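You operate a simulated robot arm through the tools that you are given. There is no shell and no other tool.

You are at the controls of a simulated robot arm. One attempt, no reset.

## Task
Put the white sleeve in the purple box, fit the yellow cap in, shut the lid, push it to OUT.
Fine: slide the box onto the yellow OUT mark; the other box, sleeve and cap stay.

The check looks at the end state, three seconds after you hand in, the way a careful person would. Anything else that was tipped, shoved, dropped, spilled or broken makes it a failure. A push-on lid holds only when it is set on centred and level and pressed home; a screw cap is set on level and turned clockwise until tight.

## Robot
A 7-joint arm with a two-finger parallel gripper, fixed in place. Base frame: the origin is on the floor under the middle of its stand, x ahead of it, y to its left, z up; the work surface is at about z = 0.8. Lengths are in m, angles in rad, forces in N, time in s.
It reaches about 1.479 m from its shoulder. Its first joint turns from -2.897 to 2.897 rad. Payload 4.4 kg.
Tool frame: the origin (TCP) lies between the finger pads and is the grasp point; the fingertips stand 0.023 m ahead of it; z points along the fingers, y is the line along which they close. The gripper opens to 0.094 m. The fingers are 0.038 m wide and 0.01 m thick; the gripper's body (0.054 by 0.096 m) begins 0.039 m behind the TCP.
Orientation is told as [roll, pitch, yaw] about the base's x, y, z axes, in that order, counted from this pose: with the fingers straight down and closing along the base's y, the tool's x points along the base's -x, its y along +y and its z along -z.

## Interface
- The arm moves only by the tool nudge_tool. Its argument "motion" is a list of rows, each an object of numbers (a shift or turn left out is 0, a gripper value left out holds the last): "hand": the opening, from 0 (shut) to 1 (fully open); "tx", "ty", "tz": the shift along the tool's x, y, z in m; "rx", "ry", "rz": the turn, a rotation vector about the tool's x, y, z in rad. In form: [{"hand": .., "tx": .., "ty": .., "tz": .., "rx": .., "ry": .., "rz": ..}, ...]. A call has 1 to 20 rows; each row shifts and turns the commanded pose from where the row before left it, along the tool's axes as they then stand. Each row takes 0.2 s and may step no farther than 0.05 m and 0.15 rad from the row before; otherwise, or with a gripper value out of range, the whole call is refused. A pose out of reach is approached as far as the arm can. The call stops where the force on the tool passes 90 N (or 10 N more than at its start, if that is more) or the arm is blocked; 0.2 s more then pass. Each finger travels about 0.072 m/s and halts on what it meets, pressing with about 23 N; the grip force reading is that of the motor and also rises with nothing between the fingers. The clock runs only during rows and for 0.2 s after the last one: add rows that do not move to give the fingers time. It gives the time, the measured TCP pose, the force on the tool (base axes), the opening and the grip force at its end, in the units of the frame above (readings bear some noise), with the torque about the TCP (base axes, N m) and any sound that the robot's microphone picked up.
- Cameras (640 x 400 px; columns grow to the right, rows downward): "scene" is fixed at [0.3988, 0.5009, 1.4177]; the picture's right is [-0.60, -0.80, 0.00], its down [-0.53, 0.40, -0.75] and it looks along [0.60, -0.45, -0.66] (base axes); focal length 323 px, centre (320, 200). "wrist" rides on the gripper at [0.086, 0.016, -0.074] in the tool frame; the picture's right is [-0.18, 0.98, 0.00], its down [-0.58, -0.11, -0.81] and it looks along [-0.79, -0.15, 0.59] (tool axes); focal length 243 px, centre (320, 200). There is no depth. A picture from a camera that has moved, and an enlarged one, comes with that camera's place and axes in the base frame and with its lens.
- grab_frame(camera): a new picture of that camera. No time passes.
- close_up(camera, box): a new picture of the part [left, top, right, bottom] of that camera's present view, enlarged. No time passes.
- finish_job(): hands the job in; it is judged then, once.

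Places have to be worked out from the pictures, the camera data and where the tool is seen. Open the gripper and draw the arm clear of the work before you hand the job in, unless the task says otherwise.

The tools are called after "Request:" by a JSON object that holds its "api" and its "payload". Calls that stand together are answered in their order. nudge_tool: Moves the arm, as the interface text tells. Its arguments: {"type":"object","properties":{"motion":{"type":"array","items":{"type":"object","properties":{"hand":{"type":"number"},"tx":{"type":"number"},"ty":{"type":"number"},"tz":{"type":"number"},"rx":{"type":"number"},"ry":{"type":"number"},"rz":{"type":"number"}}}}},"required":["motion"]} The other tools are called the same way: grab_frame (camera) takes a picture; close_up (camera, box) takes an enlarged picture of a part of a camera's view; finish_job () hands the job in.

At the start:

```text
time: 0.0
tool_pos: [0.7933, 0.275, 1.1542]
tool_rot: [-0.001, 0.002, 0.0]
force: [-0.1, 0.1, -0.4]
ft_torque: [0.02, 0.02, 0.02]
grip_width: 0.0943
grasp_force: 0.0
```

scene: 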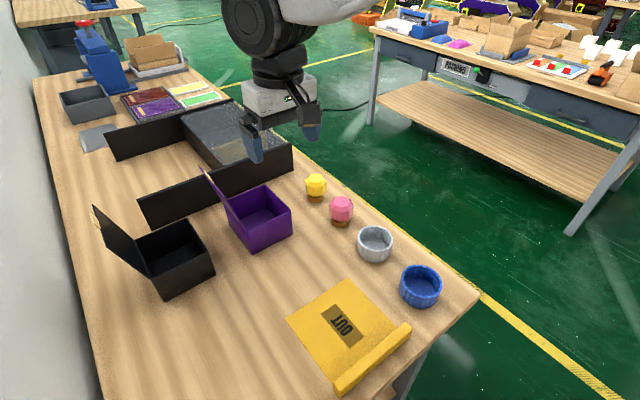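
wrist: 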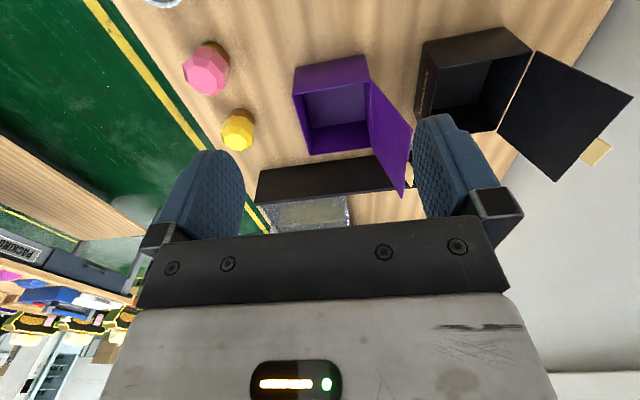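

I'll begin by looking closely at the objects on the table before moving anything.

Request:
{"api": "close_up", "payload": {"camera": "scene", "box": [180, 140, 340, 260]}}

Request:
{"api": "close_up", "payload": {"camera": "scene", "box": [280, 160, 460, 320]}}

Request:
{"api": "close_up", "payload": {"camera": "scene", "box": [270, 250, 450, 400]}}

Request:
{"api": "close_up", "payload": {"camera": "scene", "box": [60, 80, 300, 310]}}

Request:
{"api": "close_up", "payload": {"camera": "wrist", "box": [140, 0, 640, 240]}}

```text
3.33 times, centred on (260, 200) of scene
camera zoom: at [0.3988, 0.5009, 1.4177], right [-0.6, -0.8, 0.0], down [-0.53, 0.4, -0.75], along [0.6, -0.45, -0.66], focal length 1077 px, centre (520, 200)
```

zoom: 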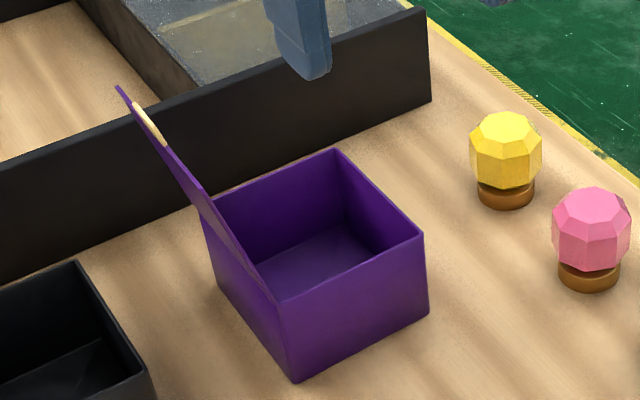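

```text
2.50 times, centred on (370, 240) of scene
camera zoom: at [0.3988, 0.5009, 1.4177], right [-0.6, -0.8, 0.0], down [-0.53, 0.4, -0.75], along [0.6, -0.45, -0.66], focal length 808 px, centre (195, 100)
```

zoom: 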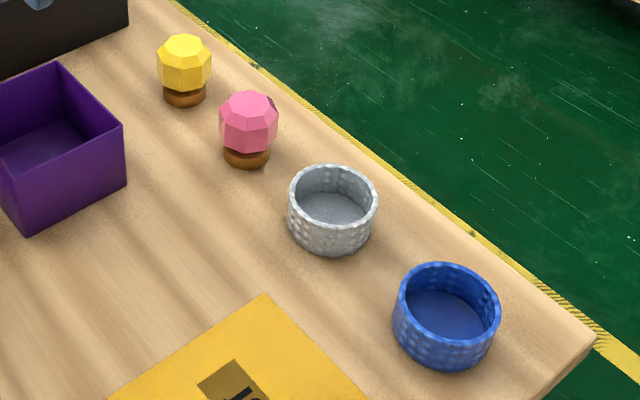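

```text
2.67 times, centred on (360, 325) of scene
camera zoom: at [0.3988, 0.5009, 1.4177], right [-0.6, -0.8, 0.0], down [-0.53, 0.4, -0.75], along [0.6, -0.45, -0.66], focal length 862 px, centre (213, -133)
```

zoom: 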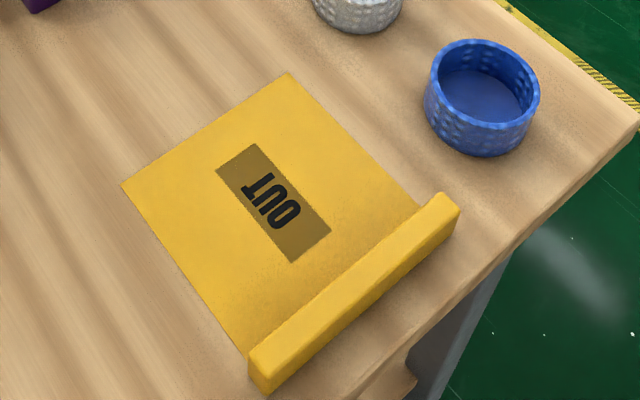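

```text
1.74 times, centred on (180, 195) of scene
camera zoom: at [0.3988, 0.5009, 1.4177], right [-0.6, -0.8, 0.0], down [-0.53, 0.4, -0.75], along [0.6, -0.45, -0.66], focal length 562 px, centre (564, 209)
```

zoom: 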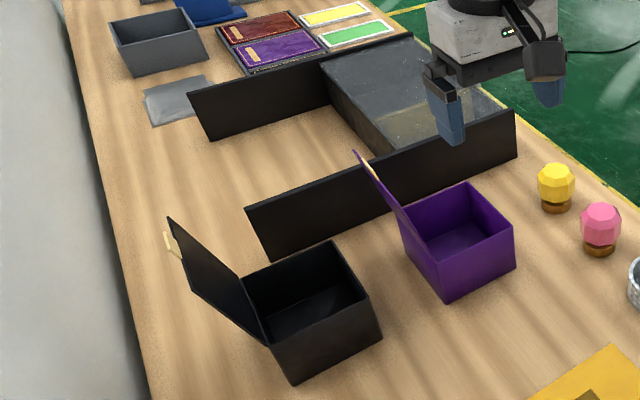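

```text
1.28 times, centred on (390, 120) of wrist
camera zoom: at [0.7074, 0.2911, 1.2285], right [0.18, 0.98, 0.0], down [0.58, -0.11, 0.81], along [0.79, -0.15, -0.59], focal length 311 px, centre (230, 302)
```

zoom: 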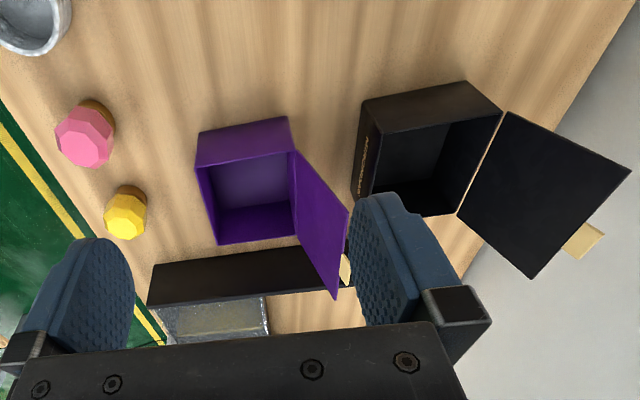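

The boxes, caps and sleeves are axis-aligned. By my estimate the purple box spans x 0.90–1.02 and y 0.215–0.332, with its lid hinged on the +y side. The yellow cap is near (0.97, 0.087), the white sleeve near (0.727, 0.088), and the OUT mark is centred near (0.63, 0.274). I'll move the wrist camera closer to the caps to measure them.

Request:
{"api": "nudge_tool", "payload": {"motion": [{"ty": -0.037, "tz": 0.031}, {"ty": -0.037, "tz": 0.031}, {"ty": -0.037, "tz": 0.031}, {"ty": -0.037, "tz": 0.031}, {"ty": -0.037, "tz": 0.031}, {}, {}]}}

Request:
{"api": "grab_frame", "payload": {"camera": "wrist"}}

Request:
{"api": "close_up", "payload": {"camera": "wrist", "box": [220, 80, 460, 230]}}

```text
time: 1.6
tool_pos: [0.7929, 0.0885, 0.9975]
tool_rot: [-0.001, 0.0, -0.001]
force: [0.7, -0.4, -0.3]
ft_torque: [-0.04, -0.02, -0.01]
grip_width: 0.0939
grasp_force: 0.0
```

```text
taken
camera wrist: at [0.7078, 0.1054, 1.0711], right [0.18, 0.98, 0.0], down [0.58, -0.11, 0.81], along [0.79, -0.15, -0.59], focal length 243 px, centre (320, 200)
```

wrist: 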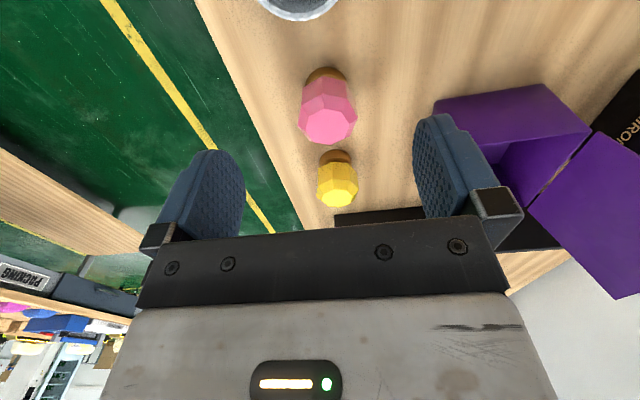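

```text
2.67 times, centred on (340, 155) of wrist
camera zoom: at [0.7078, 0.1054, 1.0711], right [0.18, 0.98, 0.0], down [0.58, -0.11, 0.81], along [0.79, -0.15, -0.59], focal length 647 px, centre (267, 320)
```

zoom: 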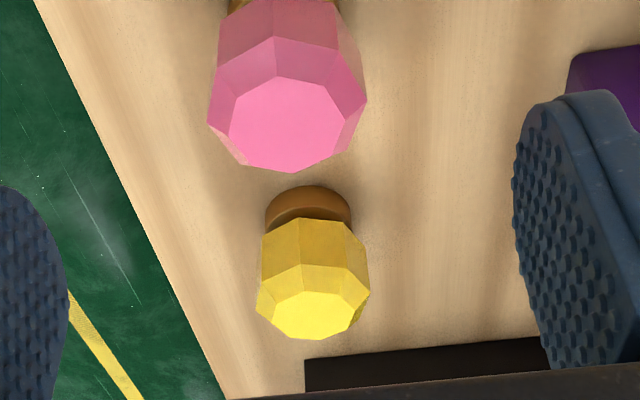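

The yellow cap reads as about 0.074 tall, with a head about 0.059 across, near (0.974, 0.082). Next I'll back up to see the white sleeve from close by.

Request:
{"api": "nudge_tool", "payload": {"motion": [{"tx": 0.045}, {"tx": 0.045}, {"tx": 0.045}, {"tx": 0.045}, {"tx": 0.03}, {}, {}]}}

Request:
{"api": "grab_frame", "payload": {"camera": "wrist"}}

Request:
{"api": "close_up", "payload": {"camera": "wrist", "box": [220, 80, 460, 230]}}

```text
time: 3.2
tool_pos: [0.5838, 0.0915, 0.999]
tool_rot: [0.0, 0.0, -0.001]
force: [-0.4, -0.7, 0.6]
ft_torque: [-0.03, -0.02, -0.01]
grip_width: 0.0943
grasp_force: 0.1
```

```text
taken
camera wrist: at [0.4977, 0.1083, 1.0726], right [0.18, 0.98, 0.0], down [0.58, -0.11, 0.81], along [0.79, -0.15, -0.59], focal length 243 px, centre (320, 200)
```

wrist: 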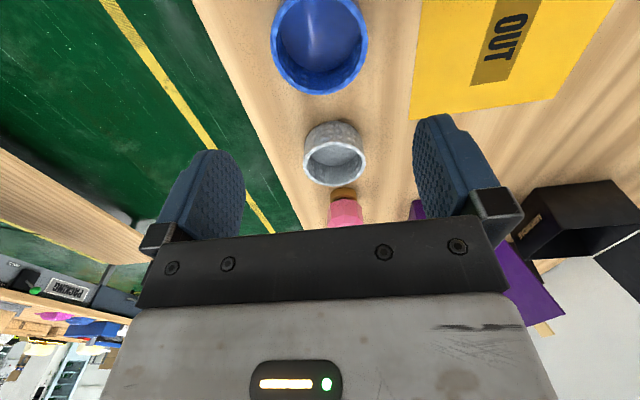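

```text
2.67 times, centred on (340, 155) of wrist
camera zoom: at [0.4977, 0.1083, 1.0726], right [0.18, 0.98, 0.0], down [0.58, -0.11, 0.81], along [0.79, -0.15, -0.59], focal length 647 px, centre (267, 320)
```

zoom: 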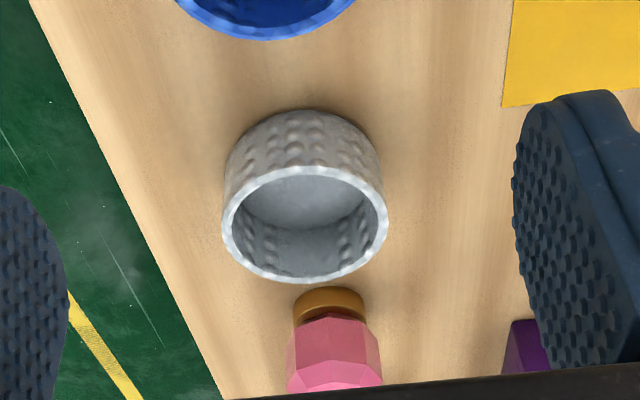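

The white sleeve is centred near (0.731, 0.086), with an outer diameter of about 0.082, a bore of about 0.071 and a height of about 0.045, and it has a thin floor. I'll zoom into the scene view on the cap and box to check the heights before going on.

Request:
{"api": "close_up", "payload": {"camera": "scene", "box": [290, 160, 370, 235]}}

Request:
{"api": "close_up", "payload": {"camera": "scene", "box": [190, 155, 310, 255]}}

Request:
{"api": "grab_frame", "payload": {"camera": "scene"}}

```text
5.33 times, centred on (330, 198) of scene
camera zoom: at [0.3988, 0.5009, 1.4177], right [-0.6, -0.8, 0.0], down [-0.53, 0.4, -0.75], along [0.6, -0.45, -0.66], focal length 1724 px, centre (267, 213)
```

zoom: 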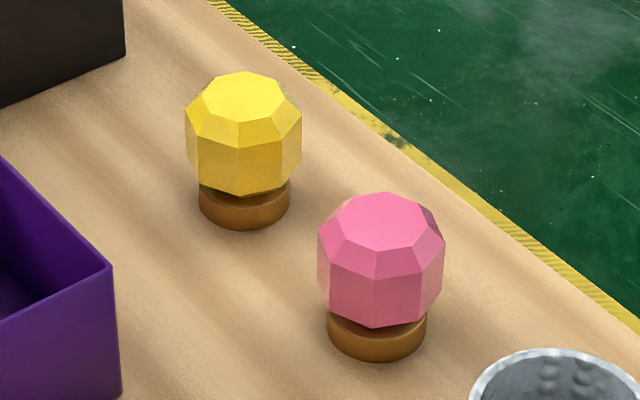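

```text
4.00 times, centred on (250, 205) of scene
camera zoom: at [0.3988, 0.5009, 1.4177], right [-0.6, -0.8, 0.0], down [-0.53, 0.4, -0.75], along [0.6, -0.45, -0.66], focal length 1293 px, centre (600, 180)
```

zoom: 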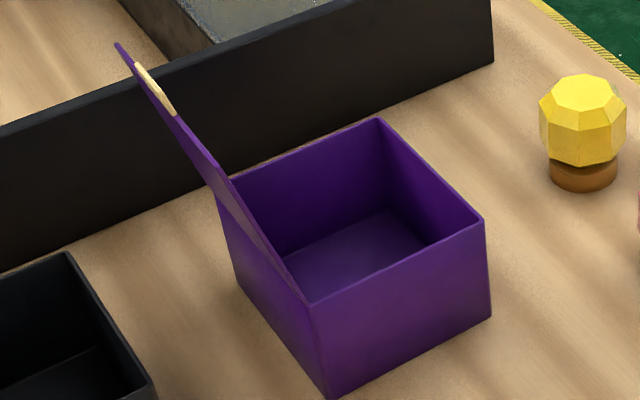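

```text
taken
```

scene: 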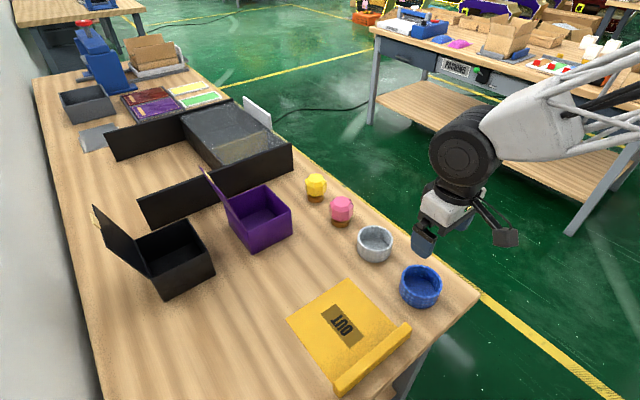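

The heights work: the cap is about 0.071 tall, and the box is about 0.083 tall with a thin floor. The sleeve is best held across its outside with the fingers closing along x, because the box is longest in x and the camera then stays away from the lid. I'll rotate the tool +90° in yaw here in free air.

Request:
{"api": "nudge_tool", "payload": {"motion": [{"rz": -0.1428}, {"rz": -0.1428}, {"rz": -0.1428}, {"rz": -0.1428}, {"rz": -0.1428}, {"rz": -0.1428}, {"rz": -0.1428}, {"rz": -0.1428}, {"rz": -0.1428}, {"rz": -0.1428}, {"rz": -0.1428}, {}, {}]}}

```text
time: 6.0
tool_pos: [0.5835, 0.0906, 0.9988]
tool_rot: [0.0, -0.001, 1.572]
force: [-0.5, 0.2, 0.0]
ft_torque: [-0.04, -0.04, -0.01]
grip_width: 0.094
grasp_force: 0.1
```

The rotation worked. Now I'll move over the white sleeve at x ≈ 0.731, y ≈ 0.086, and check the alignment with the wrist camera.

Request:
{"api": "nudge_tool", "payload": {"motion": [{"ty": -0.0475, "tx": 0.002}, {"ty": -0.05, "tx": 0.002}, {"ty": -0.05, "tx": 0.001}, {}, {}]}}

Request:
{"api": "grab_frame", "payload": {"camera": "wrist"}}

Request:
{"api": "grab_frame", "payload": {"camera": "scene"}}

```text
time: 7.2
tool_pos: [0.729, 0.0847, 0.9958]
tool_rot: [0.0, 0.0, 1.57]
force: [-0.5, 0.4, 0.8]
ft_torque: [0.01, 0.02, 0.0]
grip_width: 0.0939
grasp_force: 0.1
```

```text
taken
camera wrist: at [0.7141, -0.0006, 1.0707], right [-0.98, 0.18, 0.0], down [0.11, 0.58, 0.81], along [0.15, 0.79, -0.59], focal length 243 px, centre (320, 200)
```

wrist: 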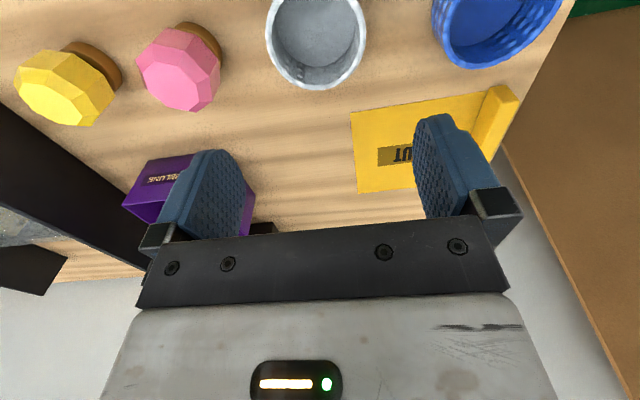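

```text
taken
```

scene: 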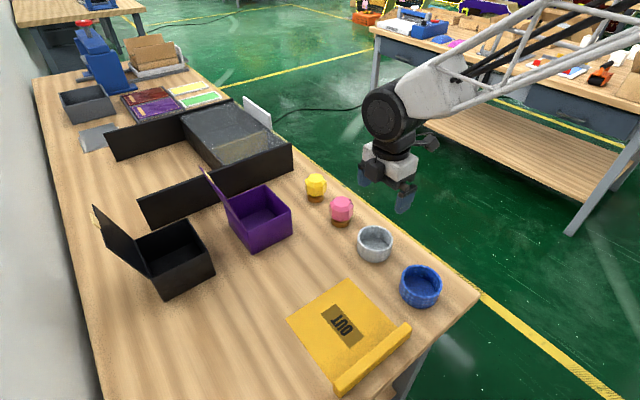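

The sleeve rim projects to a centre near (0.7307, 0.084), just about under the TCP. I'll lower until the fingertips overlap the top 17 mm or so of the sleeve, then check before closing.

Request:
{"api": "nudge_tool", "payload": {"motion": [{"tz": 0.04, "ty": -0.0017}, {"tz": 0.04}, {"tz": 0.03}, {"tz": 0.02}, {"tz": 0.0145}, {}, {}]}}

Request:
{"api": "grab_frame", "payload": {"camera": "wrist"}}

Request:
{"api": "close_up", "payload": {"camera": "scene", "box": [310, 140, 470, 310]}}

```text
time: 8.8
tool_pos: [0.7331, 0.0837, 0.8542]
tool_rot: [0.0, 0.001, 1.571]
force: [-0.2, -0.7, -0.1]
ft_torque: [-0.01, -0.01, 0.0]
grip_width: 0.0939
grasp_force: 0.0
```

```text
taken
camera wrist: at [0.7181, -0.0009, 0.9283], right [-0.98, 0.18, 0.0], down [0.11, 0.58, 0.81], along [0.15, 0.79, -0.59], focal length 243 px, centre (320, 200)
```

wrist: 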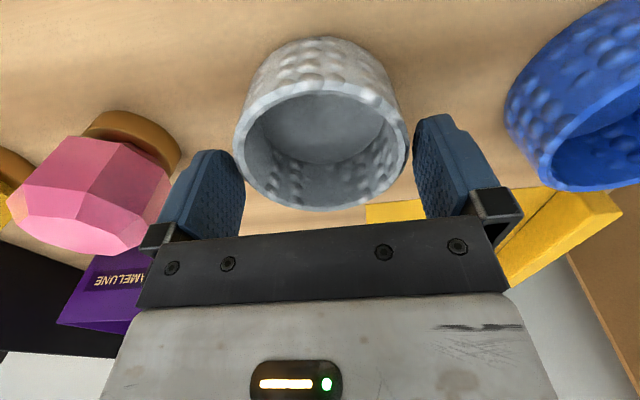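

```text
2.35 times, centred on (390, 225) of scene
camera zoom: at [0.3988, 0.5009, 1.4177], right [-0.6, -0.8, 0.0], down [-0.53, 0.4, -0.75], along [0.6, -0.45, -0.66], focal length 760 px, centre (155, 141)
```

zoom: 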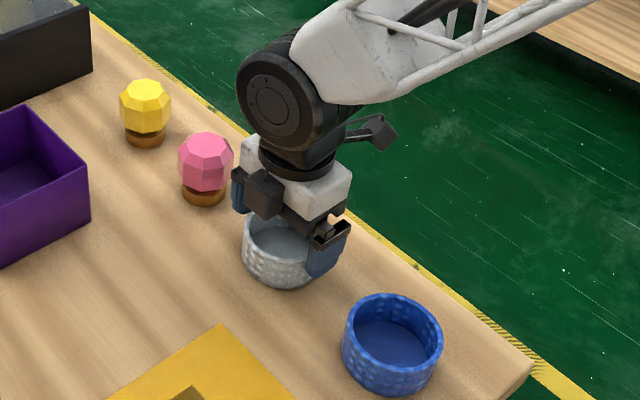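

The sleeve is centred between the fingers to within about 2 mm. I'll trim that 2 mm and close the fingers on it.

Request:
{"api": "nudge_tool", "payload": {"motion": [{"ty": 0.0018}, {"hand": 0.78}, {"hand": 0.78}, {"hand": 0.78}, {"hand": 0.78}]}}

Request:
{"api": "grab_frame", "payload": {"camera": "wrist"}}

```text
time: 10.0
tool_pos: [0.7312, 0.0853, 0.8545]
tool_rot: [-0.001, 0.0, 1.572]
force: [0.7, -0.2, -0.1]
ft_torque: [0.03, 0.03, -0.01]
grip_width: 0.0825
grasp_force: 22.6
```

```text
taken
camera wrist: at [0.7154, -0.0013, 0.9288], right [-0.98, 0.18, 0.0], down [0.11, 0.58, 0.81], along [0.15, 0.79, -0.59], focal length 243 px, centre (320, 200)
```

wrist: 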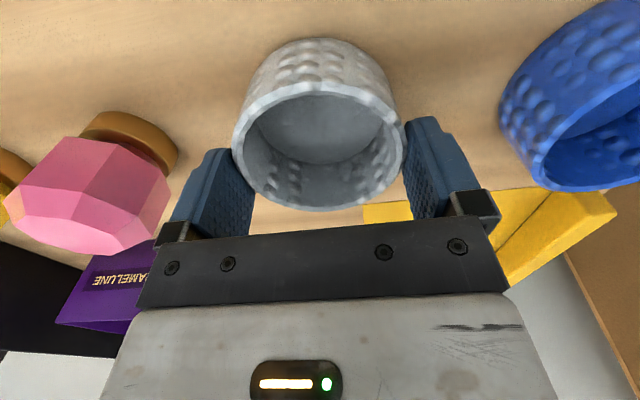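

The sleeve is held, with the opening at 0.0825 and about 23 N of grip. I'll lift it straight up and carry it to above the box centre, which I estimate at (0.959, 0.272).

Request:
{"api": "nudge_tool", "payload": {"motion": [{"tz": -0.03}, {"tz": -0.04}, {"tz": -0.045}, {"tz": -0.045}, {"ty": -0.03, "tx": -0.0247}, {"ty": -0.033, "tx": -0.0272}, {"ty": -0.033, "tx": -0.0272}, {"ty": -0.033, "tx": -0.0272}, {"ty": -0.033, "tx": -0.0272}, {"ty": -0.033, "tx": -0.0272}, {"ty": -0.033, "tx": -0.0263}, {}, {}]}}

Request:
{"api": "grab_frame", "payload": {"camera": "wrist"}}

Request:
{"api": "grab_frame", "payload": {"camera": "scene"}}

```text
time: 12.8
tool_pos: [0.9607, 0.2707, 1.0164]
tool_rot: [0.0, 0.0, 1.57]
force: [0.1, 0.2, 0.5]
ft_torque: [0.03, -0.01, -0.02]
grip_width: 0.0827
grasp_force: 23.1
```

```text
taken
camera wrist: at [0.9458, 0.1854, 1.091], right [-0.98, 0.18, 0.0], down [0.11, 0.58, 0.81], along [0.15, 0.79, -0.59], focal length 243 px, centre (320, 200)
```

wrist: 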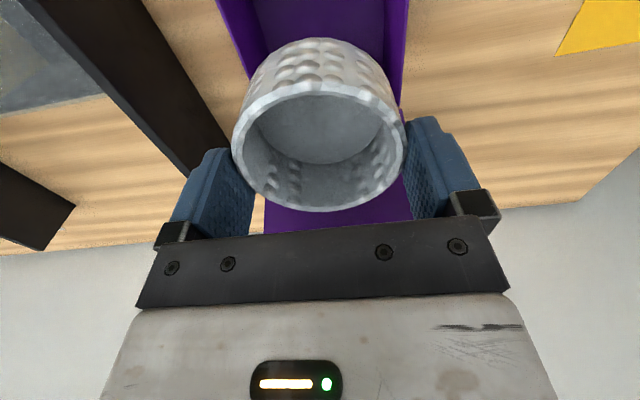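

```text
taken
```

scene: 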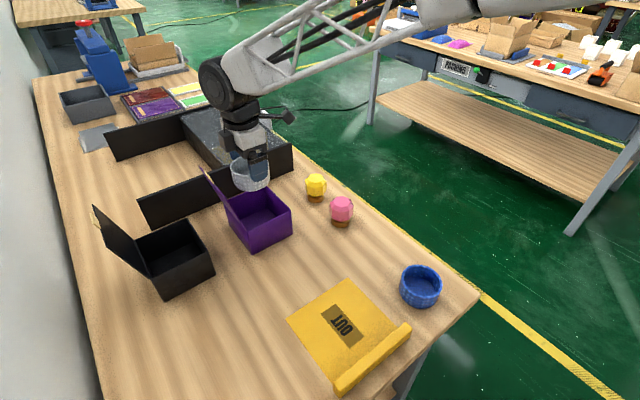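

The sleeve is hanging over the box. I'll zoom the wrist view to measure the box's side walls relative to the sleeve.

Request:
{"api": "close_up", "payload": {"camera": "wrist", "box": [200, 0, 440, 150]}}

Request:
{"api": "close_up", "payload": {"camera": "scene", "box": [190, 130, 310, 255]}}

```text
2.67 times, centred on (320, 75) of wrist
camera zoom: at [0.9458, 0.1854, 1.091], right [-0.98, 0.18, 0.0], down [0.11, 0.58, 0.81], along [0.15, 0.79, -0.59], focal length 647 px, centre (320, 533)
```

zoom: 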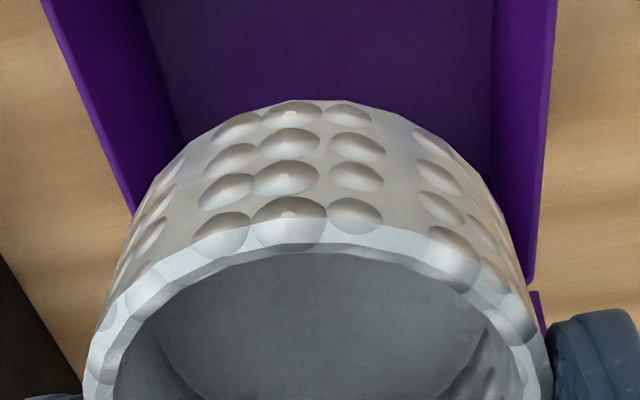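

```text
3.20 times, centred on (250, 192) of scene
camera zoom: at [0.3988, 0.5009, 1.4177], right [-0.6, -0.8, 0.0], down [-0.53, 0.4, -0.75], along [0.6, -0.45, -0.66], focal length 1034 px, centre (544, 224)
```

zoom: 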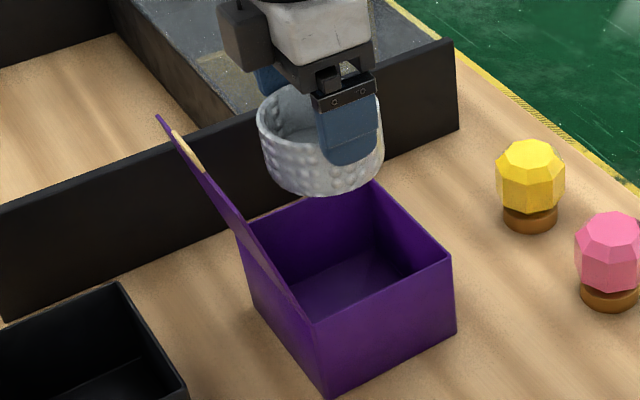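

The box walls measure x 0.896–1.025 and y about 0.216–0.331, so the sleeve is centred to within a few mm. I'll shift +3 mm in y and lower partway into the box, then check.

Request:
{"api": "nudge_tool", "payload": {"motion": [{"tx": -0.003, "tz": 0.03}, {"tz": 0.03}, {"tz": 0.03}, {"tz": 0.025}, {}, {}]}}

Request:
{"api": "close_up", "payload": {"camera": "scene", "box": [180, 100, 320, 260]}}

Request:
{"api": "grab_frame", "payload": {"camera": "wrist"}}

```text
time: 14.2
tool_pos: [0.9575, 0.27, 0.9015]
tool_rot: [0.0, 0.0, 1.571]
force: [0.1, 0.0, -0.6]
ft_torque: [0.01, -0.02, 0.0]
grip_width: 0.0825
grasp_force: 23.2
```

```text
2.50 times, centred on (250, 180) of scene
camera zoom: at [0.3988, 0.5009, 1.4177], right [-0.6, -0.8, 0.0], down [-0.53, 0.4, -0.75], along [0.6, -0.45, -0.66], focal length 808 px, centre (495, 250)
```

zoom: 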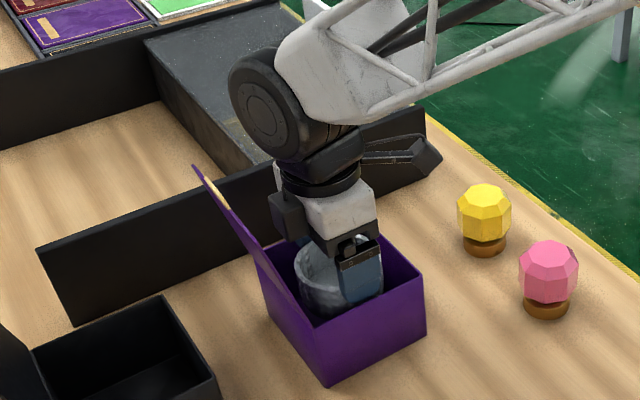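

```text
taken
camera wrist: at [0.9426, 0.1847, 0.9763], right [-0.98, 0.18, 0.0], down [0.11, 0.58, 0.81], along [0.15, 0.79, -0.59], focal length 243 px, centre (320, 200)
```

wrist: 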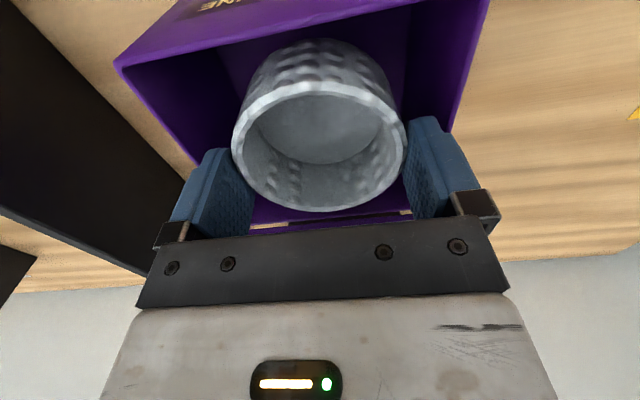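

The sleeve is inside the rim with clear gaps on both sides. I'll nudge +2 mm in x and continue down in small steps until it nears the floor.

Request:
{"api": "nudge_tool", "payload": {"motion": [{"ty": -0.002, "tz": 0.01}, {"tz": 0.012}, {"tz": 0.01}, {"tz": 0.005}, {}, {}]}}

Request:
{"api": "grab_frame", "payload": {"camera": "wrist"}}

Request:
{"api": "close_up", "payload": {"camera": "scene", "box": [180, 100, 320, 260]}}

```text
time: 15.6
tool_pos: [0.96, 0.2736, 0.865]
tool_rot: [0.0, 0.001, 1.57]
force: [0.7, -0.1, -0.3]
ft_torque: [0.02, 0.0, 0.01]
grip_width: 0.0824
grasp_force: 22.4
```

```text
taken
camera wrist: at [0.9456, 0.188, 0.9377], right [-0.98, 0.18, 0.0], down [0.11, 0.58, 0.81], along [0.15, 0.79, -0.59], focal length 243 px, centre (320, 200)
```

wrist: 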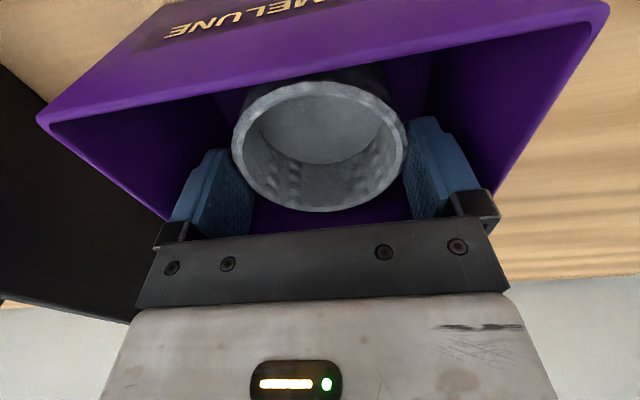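

```text
2.50 times, centred on (250, 180) of scene
camera zoom: at [0.3988, 0.5009, 1.4177], right [-0.6, -0.8, 0.0], down [-0.53, 0.4, -0.75], along [0.6, -0.45, -0.66], focal length 808 px, centre (495, 250)
```

zoom: 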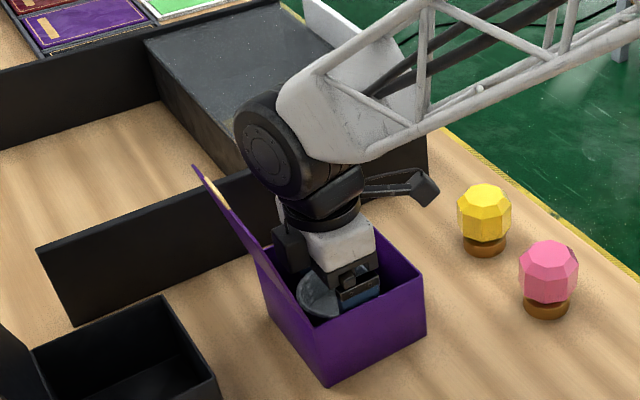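

The sleeve bottom should be about 7 mm above the box floor. The finger bracket is close to the box's front rim, so I'll zoom in to check that clearance before going lower.

Request:
{"api": "close_up", "payload": {"camera": "scene", "box": [235, 185, 295, 235]}}

Request:
{"api": "close_up", "payload": {"camera": "wrist", "box": [380, 80, 620, 250]}}

Request:
{"api": "close_up", "payload": {"camera": "wrist", "box": [30, 90, 270, 260]}}

```text
8.00 times, centred on (265, 210) of scene
camera zoom: at [0.3988, 0.5009, 1.4177], right [-0.6, -0.8, 0.0], down [-0.53, 0.4, -0.75], along [0.6, -0.45, -0.66], focal length 2586 px, centre (760, 120)
```

zoom: 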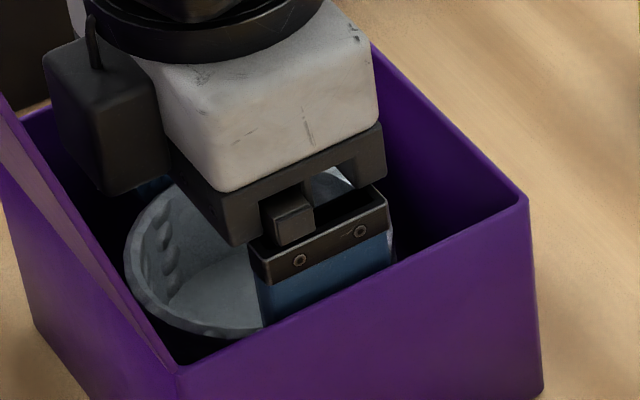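

```text
2.35 times, centred on (500, 165) of wrist
camera zoom: at [0.9456, 0.188, 0.9377], right [-0.98, 0.18, 0.0], down [0.11, 0.58, 0.81], along [0.15, 0.79, -0.59], focal length 571 px, centre (-104, 282)
```

zoom: 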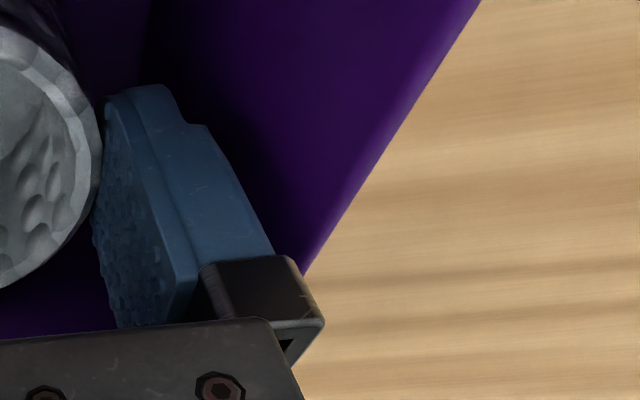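

```text
2.35 times, centred on (150, 175) of wrist
camera zoom: at [0.9456, 0.188, 0.9377], right [-0.98, 0.18, 0.0], down [0.11, 0.58, 0.81], along [0.15, 0.79, -0.59], focal length 571 px, centre (720, 259)
```

zoom: 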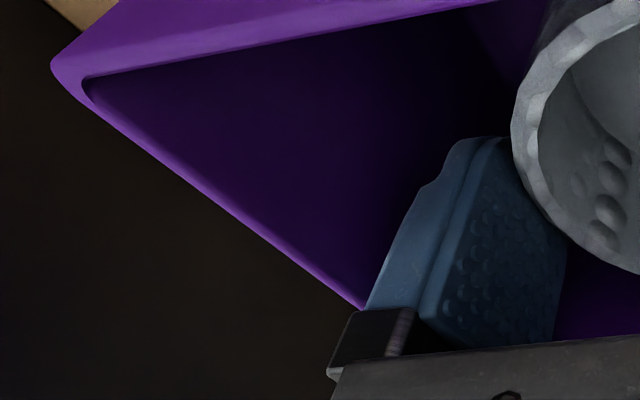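

The bracket has at least 15 mm of clearance before it could touch the rim. I'll lower gently in 2 mm steps and watch the force for floor contact.

Request:
{"api": "nudge_tool", "payload": {"motion": [{"tz": 0.002}, {"tz": 0.002}, {}, {}]}}

```text
time: 16.6
tool_pos: [0.9602, 0.2745, 0.8588]
tool_rot: [0.001, -0.001, 1.571]
force: [-0.6, 0.5, -0.6]
ft_torque: [0.02, -0.01, 0.0]
grip_width: 0.0826
grasp_force: 22.8
```

Request:
{"api": "nudge_tool", "payload": {"motion": [{"tz": 0.0015}, {"tz": 0.0015}, {}, {}]}}

```text
time: 17.6
tool_pos: [0.9597, 0.2744, 0.8581]
tool_rot: [0.0, 0.0, 1.571]
force: [1.0, 2.7, 16.4]
ft_torque: [0.17, 0.01, 0.0]
grip_width: 0.0826
grasp_force: 22.8
```

Contact with the box floor is confirmed by 16 N upward. I'll ease up 1 mm, open the fingers slightly to release, and lift straight out.

Request:
{"api": "nudge_tool", "payload": {"motion": [{"tz": -0.001}, {"hand": 0.915}, {"hand": 0.915}, {"hand": 0.915}, {}]}}

Request:
{"api": "grab_frame", "payload": {"camera": "wrist"}}

```text
time: 18.8
tool_pos: [0.9606, 0.2734, 0.8582]
tool_rot: [0.0, 0.0, 1.571]
force: [0.8, 0.1, 0.0]
ft_torque: [0.0, -0.04, -0.01]
grip_width: 0.0857
grasp_force: 0.0
```

```text
taken
camera wrist: at [0.9449, 0.1882, 0.9318], right [-0.98, 0.18, 0.0], down [0.11, 0.58, 0.81], along [0.15, 0.79, -0.59], focal length 243 px, centre (320, 200)
```

wrist: 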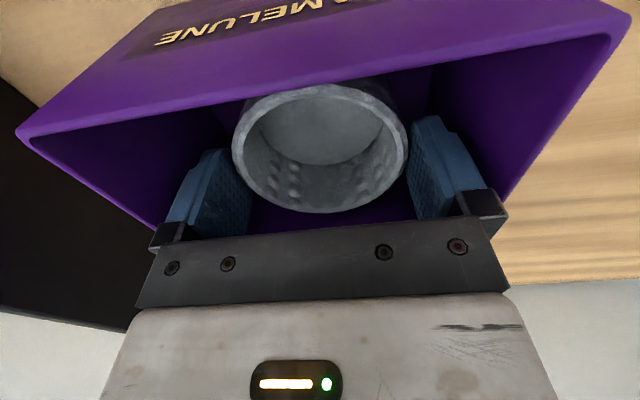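

The sleeve is released, with zero grip force and a gap visible on each side. I'll lift straight up and check that it stays in place.

Request:
{"api": "nudge_tool", "payload": {"motion": [{"tz": -0.01}, {"tz": -0.02}, {"tz": -0.03}, {"tz": -0.04}, {"tz": -0.04}, {"tz": -0.03}, {}]}}

Request:
{"api": "grab_frame", "payload": {"camera": "wrist"}}

Request:
{"api": "close_up", "payload": {"camera": "scene", "box": [180, 130, 340, 260]}}

```text
time: 20.4
tool_pos: [0.9608, 0.2734, 1.0274]
tool_rot: [-0.001, 0.001, 1.572]
force: [-0.1, 0.2, 0.1]
ft_torque: [0.05, -0.03, 0.01]
grip_width: 0.086
grasp_force: 0.0
```

```text
taken
camera wrist: at [0.9458, 0.1879, 1.1004], right [-0.98, 0.18, 0.0], down [0.11, 0.58, 0.81], along [0.15, 0.79, -0.59], focal length 243 px, centre (320, 200)
```

wrist: 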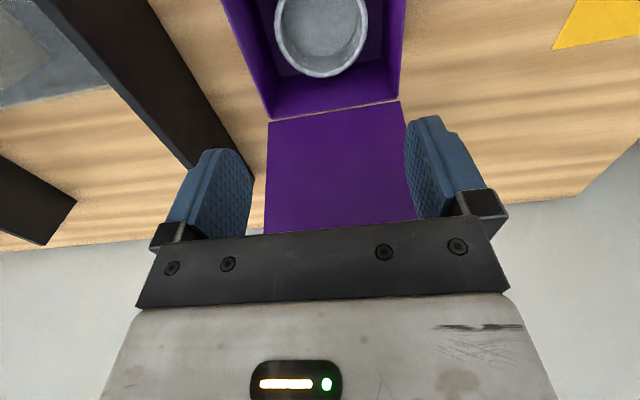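

```text
3.08 times, centred on (260, 195) of scene
camera zoom: at [0.3988, 0.5009, 1.4177], right [-0.6, -0.8, 0.0], down [-0.53, 0.4, -0.75], along [0.6, -0.45, -0.66], focal length 994 px, centre (505, 215)
```

zoom: 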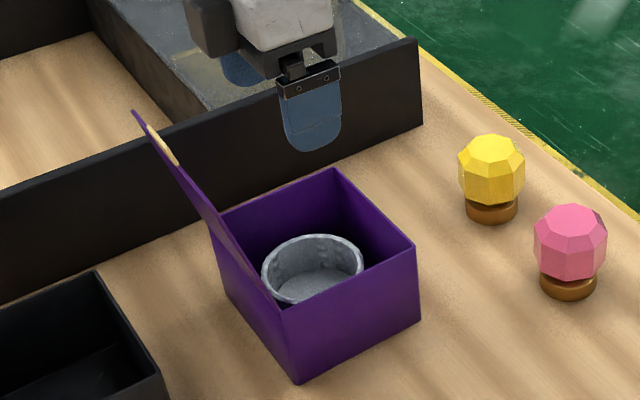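

The sleeve is standing flat in the purple box and the lid is undisturbed. Next I'll go above the yellow cap near (0.975, 0.083), opening the fingers on the way.

Request:
{"api": "nudge_tool", "payload": {"motion": [{"tx": 0.0475, "ty": -0.0035, "hand": 1.0}, {"tx": 0.0475, "ty": -0.0035}, {"tx": 0.0475, "ty": -0.0035}, {"tx": 0.0475, "ty": -0.0035}, {}, {}]}}

Request:
{"api": "grab_frame", "payload": {"camera": "wrist"}}

Request:
{"api": "close_up", "payload": {"camera": "wrist", "box": [200, 0, 440, 150]}}

```text
time: 21.8
tool_pos: [0.973, 0.0839, 1.0235]
tool_rot: [0.002, -0.001, 1.571]
force: [0.0, 0.5, -0.2]
ft_torque: [-0.02, 0.01, 0.02]
grip_width: 0.094
grasp_force: 0.1
```

```text
taken
camera wrist: at [0.9573, -0.0005, 1.0981], right [-0.98, 0.18, 0.0], down [0.11, 0.58, 0.81], along [0.15, 0.79, -0.59], focal length 243 px, centre (320, 200)
```

wrist: 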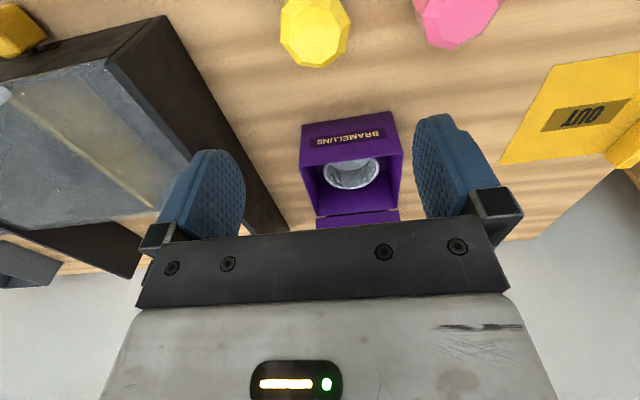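

```text
2.67 times, centred on (320, 75) of wrist
camera zoom: at [0.9573, -0.0005, 1.0981], right [-0.98, 0.18, 0.0], down [0.11, 0.58, 0.81], along [0.15, 0.79, -0.59], focal length 647 px, centre (320, 533)
```

zoom: 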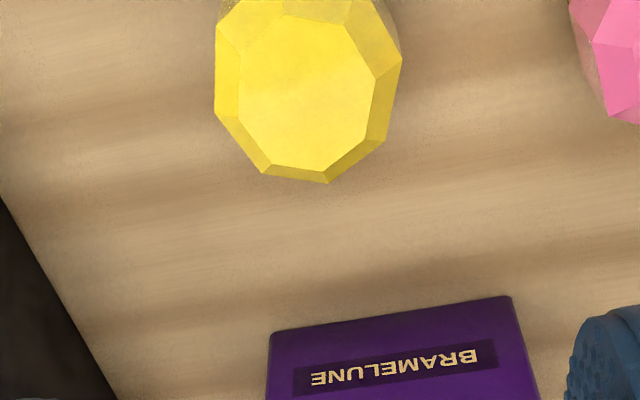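

The cap is an octagon whose facets are turned about 19° from x, with its centre about (+3, −5.5) mm from the TCP. I'll shift onto it, turn the fingers to match the facets, and lower to just above it for a check.

Request:
{"api": "nudge_tool", "payload": {"motion": [{"tx": 0.0055, "ty": -0.003}, {"rz": 0.11}, {"rz": 0.11}, {"rz": 0.105}, {"tz": 0.03}, {"tz": 0.03}, {"tz": 0.02}, {}, {}]}}

Request:
{"api": "grab_frame", "payload": {"camera": "wrist"}}

Request:
{"api": "close_up", "payload": {"camera": "scene", "box": [270, 100, 390, 240]}}

```text
time: 23.8
tool_pos: [0.9779, 0.0776, 0.9436]
tool_rot: [-0.001, -0.001, 1.245]
force: [-0.7, 0.1, -0.3]
ft_torque: [0.0, 0.0, -0.03]
grip_width: 0.094
grasp_force: 0.1
```

```text
taken
camera wrist: at [0.9356, 0.0017, 1.0189], right [-0.87, 0.49, 0.0], down [0.29, 0.52, 0.81], along [0.39, 0.7, -0.59], focal length 243 px, centre (320, 200)
```

wrist: 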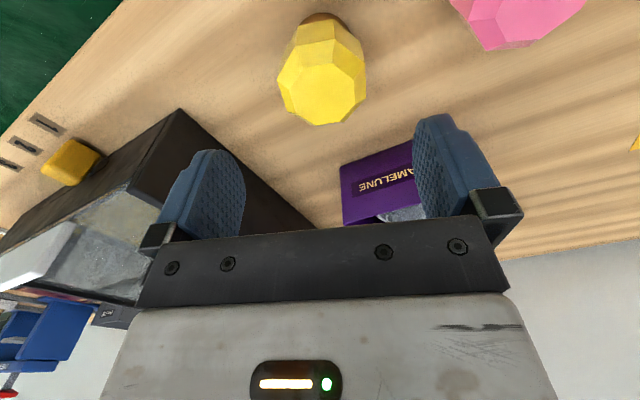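

```text
2.86 times, centred on (330, 170) of scene
camera zoom: at [0.3988, 0.5009, 1.4177], right [-0.6, -0.8, 0.0], down [-0.53, 0.4, -0.75], along [0.6, -0.45, -0.66], focal length 923 px, centre (291, 286)
```

zoom: 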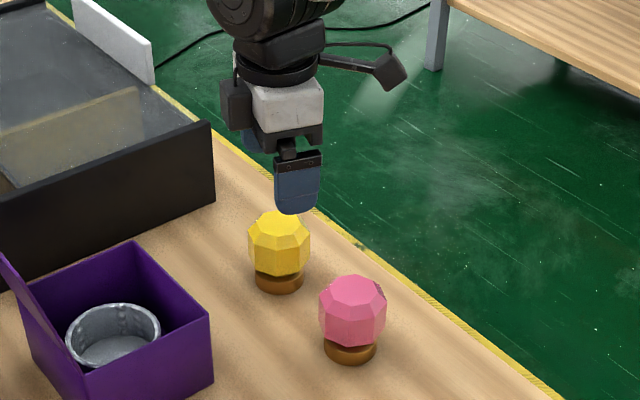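

The cap sits between the fingers. I'll zoom to refine the last few millimetres before I descend.

Request:
{"api": "close_up", "payload": {"camera": "wrist", "box": [240, 0, 400, 140]}}

```text
2.86 times, centred on (320, 70) of wrist
camera zoom: at [0.9356, 0.0017, 1.0189], right [-0.87, 0.49, 0.0], down [0.29, 0.52, 0.81], along [0.39, 0.7, -0.59], focal length 693 px, centre (320, 571)
```

zoom: 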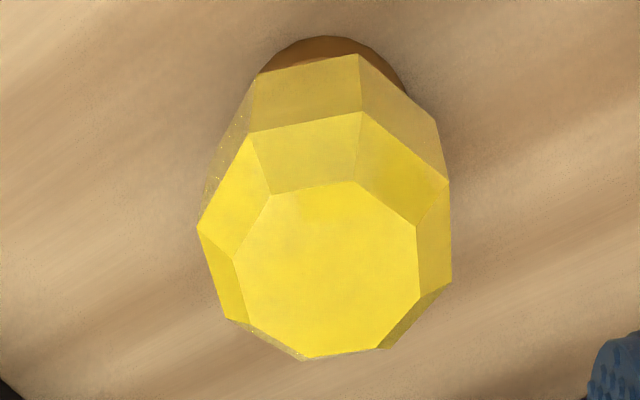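

The cap centre is within 2 mm of the tool axis and its facets are parallel to the pads. I'll descend so the fingertips reach about 43 mm above the table, on the upper part of the head.

Request:
{"api": "nudge_tool", "payload": {"motion": [{"ty": 0.002, "tz": 0.02}, {"tz": 0.025}, {"tz": 0.02}, {"tz": 0.012}, {}, {}]}}

Request:
{"api": "grab_frame", "payload": {"camera": "wrist"}}

Request:
{"api": "close_up", "payload": {"camera": "scene", "box": [280, 140, 360, 220]}}

```text
time: 25.2
tool_pos: [0.9749, 0.0794, 0.8691]
tool_rot: [0.0, 0.0, 1.245]
force: [-0.1, -0.2, -0.9]
ft_torque: [0.01, -0.02, 0.02]
grip_width: 0.094
grasp_force: 0.1
```

```text
taken
camera wrist: at [0.9337, 0.0042, 0.9433], right [-0.87, 0.49, 0.0], down [0.29, 0.52, 0.81], along [0.39, 0.7, -0.59], focal length 243 px, centre (320, 200)
```

wrist: 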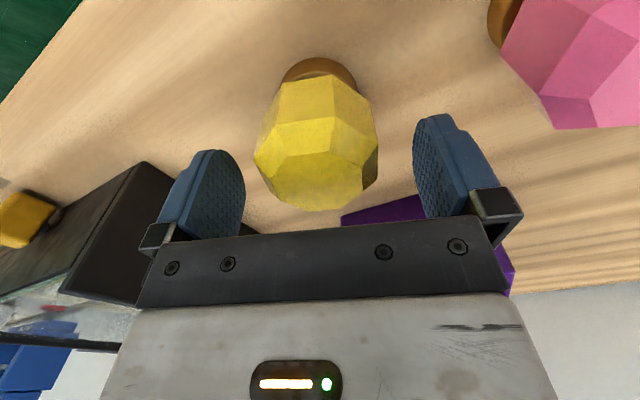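

```text
5.00 times, centred on (320, 180) of scene
camera zoom: at [0.3988, 0.5009, 1.4177], right [-0.6, -0.8, 0.0], down [-0.53, 0.4, -0.75], along [0.6, -0.45, -0.66], focal length 1616 px, centre (320, 300)
```

zoom: 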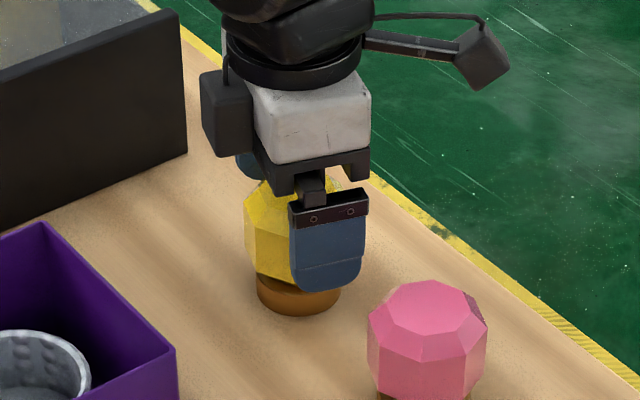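

The fingers straddle the upper head evenly. I'll go down 2 mm more and close on it.

Request:
{"api": "nudge_tool", "payload": {"motion": [{"tz": 0.002}, {"hand": 0.5}, {"hand": 0.5}, {"hand": 0.5}, {"hand": 0.5}, {"hand": 0.5}]}}

Request:
{"api": "grab_frame", "payload": {"camera": "wrist"}}

```text
time: 26.6
tool_pos: [0.9762, 0.0808, 0.8672]
tool_rot: [0.001, 0.0, 1.243]
force: [0.1, -0.6, 0.3]
ft_torque: [-0.02, -0.02, -0.02]
grip_width: 0.0612
grasp_force: 23.2
```

```text
taken
camera wrist: at [0.9343, 0.0043, 0.9419], right [-0.87, 0.49, 0.0], down [0.29, 0.52, 0.81], along [0.39, 0.7, -0.59], focal length 243 px, centre (320, 200)
```

wrist: 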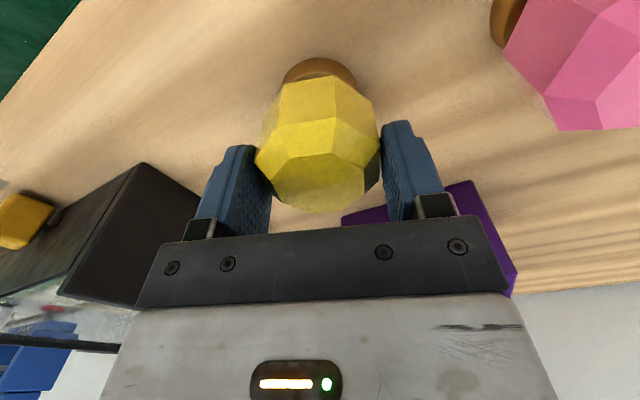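

The cap is gripped, with the opening at 0.061 and about 23 N. I'll lift it, turn back to 90° yaw, and carry it over the sleeve at about (0.9605, 0.272).

Request:
{"api": "nudge_tool", "payload": {"motion": [{"tz": -0.02}, {"tz": -0.04}, {"tz": -0.045}, {"tz": -0.045}, {"rz": -0.11}, {"rz": -0.11}, {"rz": -0.107}, {"tx": -0.0375, "ty": 0.0032}, {"tx": -0.0385, "ty": 0.0032}, {"tx": -0.0385, "ty": 0.0032}, {"tx": -0.0385, "ty": 0.0031}, {"tx": -0.0382, "ty": 0.003}, {}, {}]}}

Request:
{"api": "grab_frame", "payload": {"camera": "wrist"}}

Request:
{"api": "close_up", "payload": {"camera": "scene", "box": [180, 100, 340, 260]}}

```text
time: 29.6
tool_pos: [0.9579, 0.2702, 1.0188]
tool_rot: [-0.003, 0.001, 1.572]
force: [-0.4, -0.2, -1.0]
ft_torque: [0.01, 0.03, 0.02]
grip_width: 0.0612
grasp_force: 22.8
```

```text
taken
camera wrist: at [0.9429, 0.1845, 1.0934], right [-0.98, 0.18, 0.0], down [0.11, 0.58, 0.81], along [0.15, 0.79, -0.59], focal length 243 px, centre (320, 200)
```

wrist: 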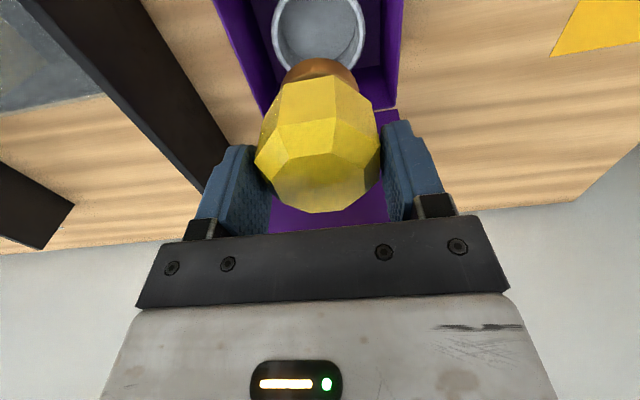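

```text
2.50 times, centred on (260, 180) of scene
camera zoom: at [0.3988, 0.5009, 1.4177], right [-0.6, -0.8, 0.0], down [-0.53, 0.4, -0.75], along [0.6, -0.45, -0.66], focal length 808 px, centre (470, 250)
```

zoom: 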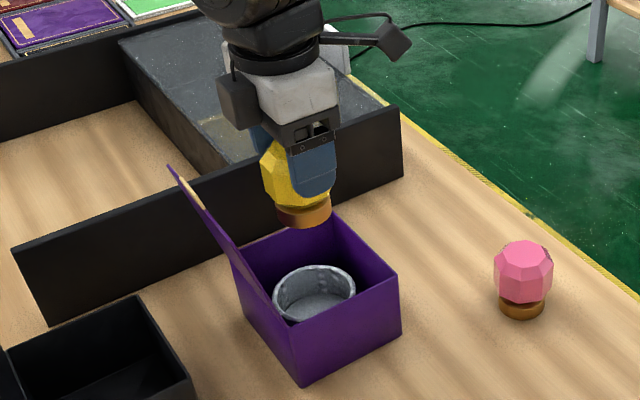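

The cap is above the box. I'll zoom in to measure the sleeve rim relative to the held cap.

Request:
{"api": "close_up", "payload": {"camera": "wrist", "box": [220, 0, 420, 125]}}

Request:
{"api": "close_up", "payload": {"camera": "scene", "box": [220, 150, 300, 250]}}

```text
3.20 times, centred on (320, 62) of wrist
camera zoom: at [0.9429, 0.1845, 1.0934], right [-0.98, 0.18, 0.0], down [0.11, 0.58, 0.81], along [0.15, 0.79, -0.59], focal length 776 px, centre (320, 640)
```

zoom: 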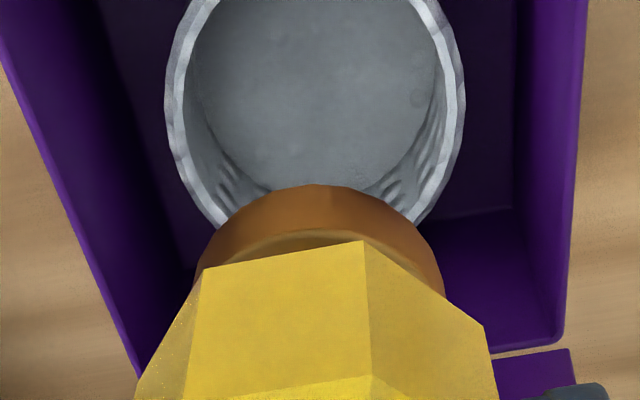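

```text
4.00 times, centred on (260, 200) of scene
camera zoom: at [0.3988, 0.5009, 1.4177], right [-0.6, -0.8, 0.0], down [-0.53, 0.4, -0.75], along [0.6, -0.45, -0.66], focal length 1293 px, centre (560, 200)
```

zoom: 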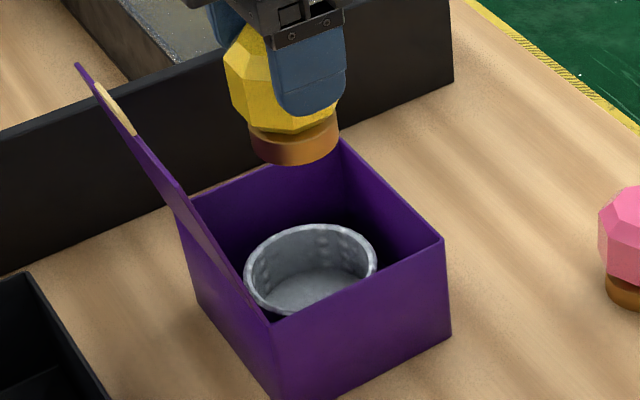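

The cap axis and the sleeve centre agree to within about 2 mm. I'll apply that small correction and lower until the plug is about 12 mm above the sleeve rim, then look again.

Request:
{"api": "nudge_tool", "payload": {"motion": [{"tx": -0.0015, "ty": -0.0015, "tz": 0.02}, {"tz": 0.03}, {"tz": 0.025}, {"tz": 0.015}, {}, {}]}}

Request:
{"api": "grab_frame", "payload": {"camera": "wrist"}}

Request:
{"api": "close_up", "payload": {"camera": "scene", "box": [220, 150, 300, 250]}}

Request:
{"api": "close_up", "payload": {"camera": "wrist", "box": [220, 0, 420, 125]}}

```text
time: 31.0
tool_pos: [0.9595, 0.2725, 0.9297]
tool_rot: [0.0, 0.0, 1.572]
force: [-0.1, 0.5, -0.6]
ft_torque: [-0.01, -0.01, 0.0]
grip_width: 0.0612
grasp_force: 22.9
```

```text
taken
camera wrist: at [0.9453, 0.1868, 1.0044], right [-0.98, 0.18, 0.0], down [0.11, 0.58, 0.81], along [0.15, 0.79, -0.59], focal length 243 px, centre (320, 200)
```

wrist: 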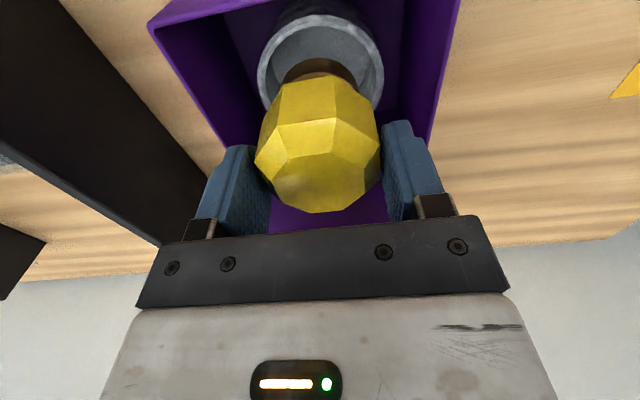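

```text
4.00 times, centred on (260, 200) of scene
camera zoom: at [0.3988, 0.5009, 1.4177], right [-0.6, -0.8, 0.0], down [-0.53, 0.4, -0.75], along [0.6, -0.45, -0.66], focal length 1293 px, centre (560, 200)
```

zoom: 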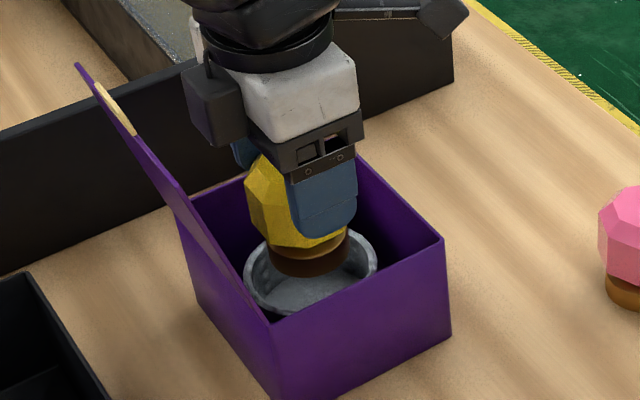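

```text
3.20 times, centred on (320, 62) of wrist
camera zoom: at [0.9453, 0.1868, 1.0044], right [-0.98, 0.18, 0.0], down [0.11, 0.58, 0.81], along [0.15, 0.79, -0.59], focal length 776 px, centre (320, 640)
```

zoom: 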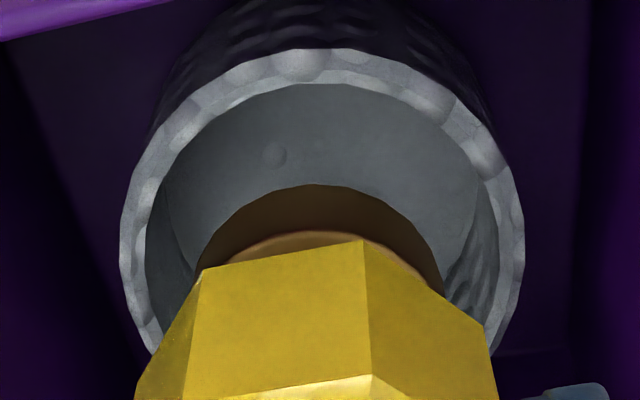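

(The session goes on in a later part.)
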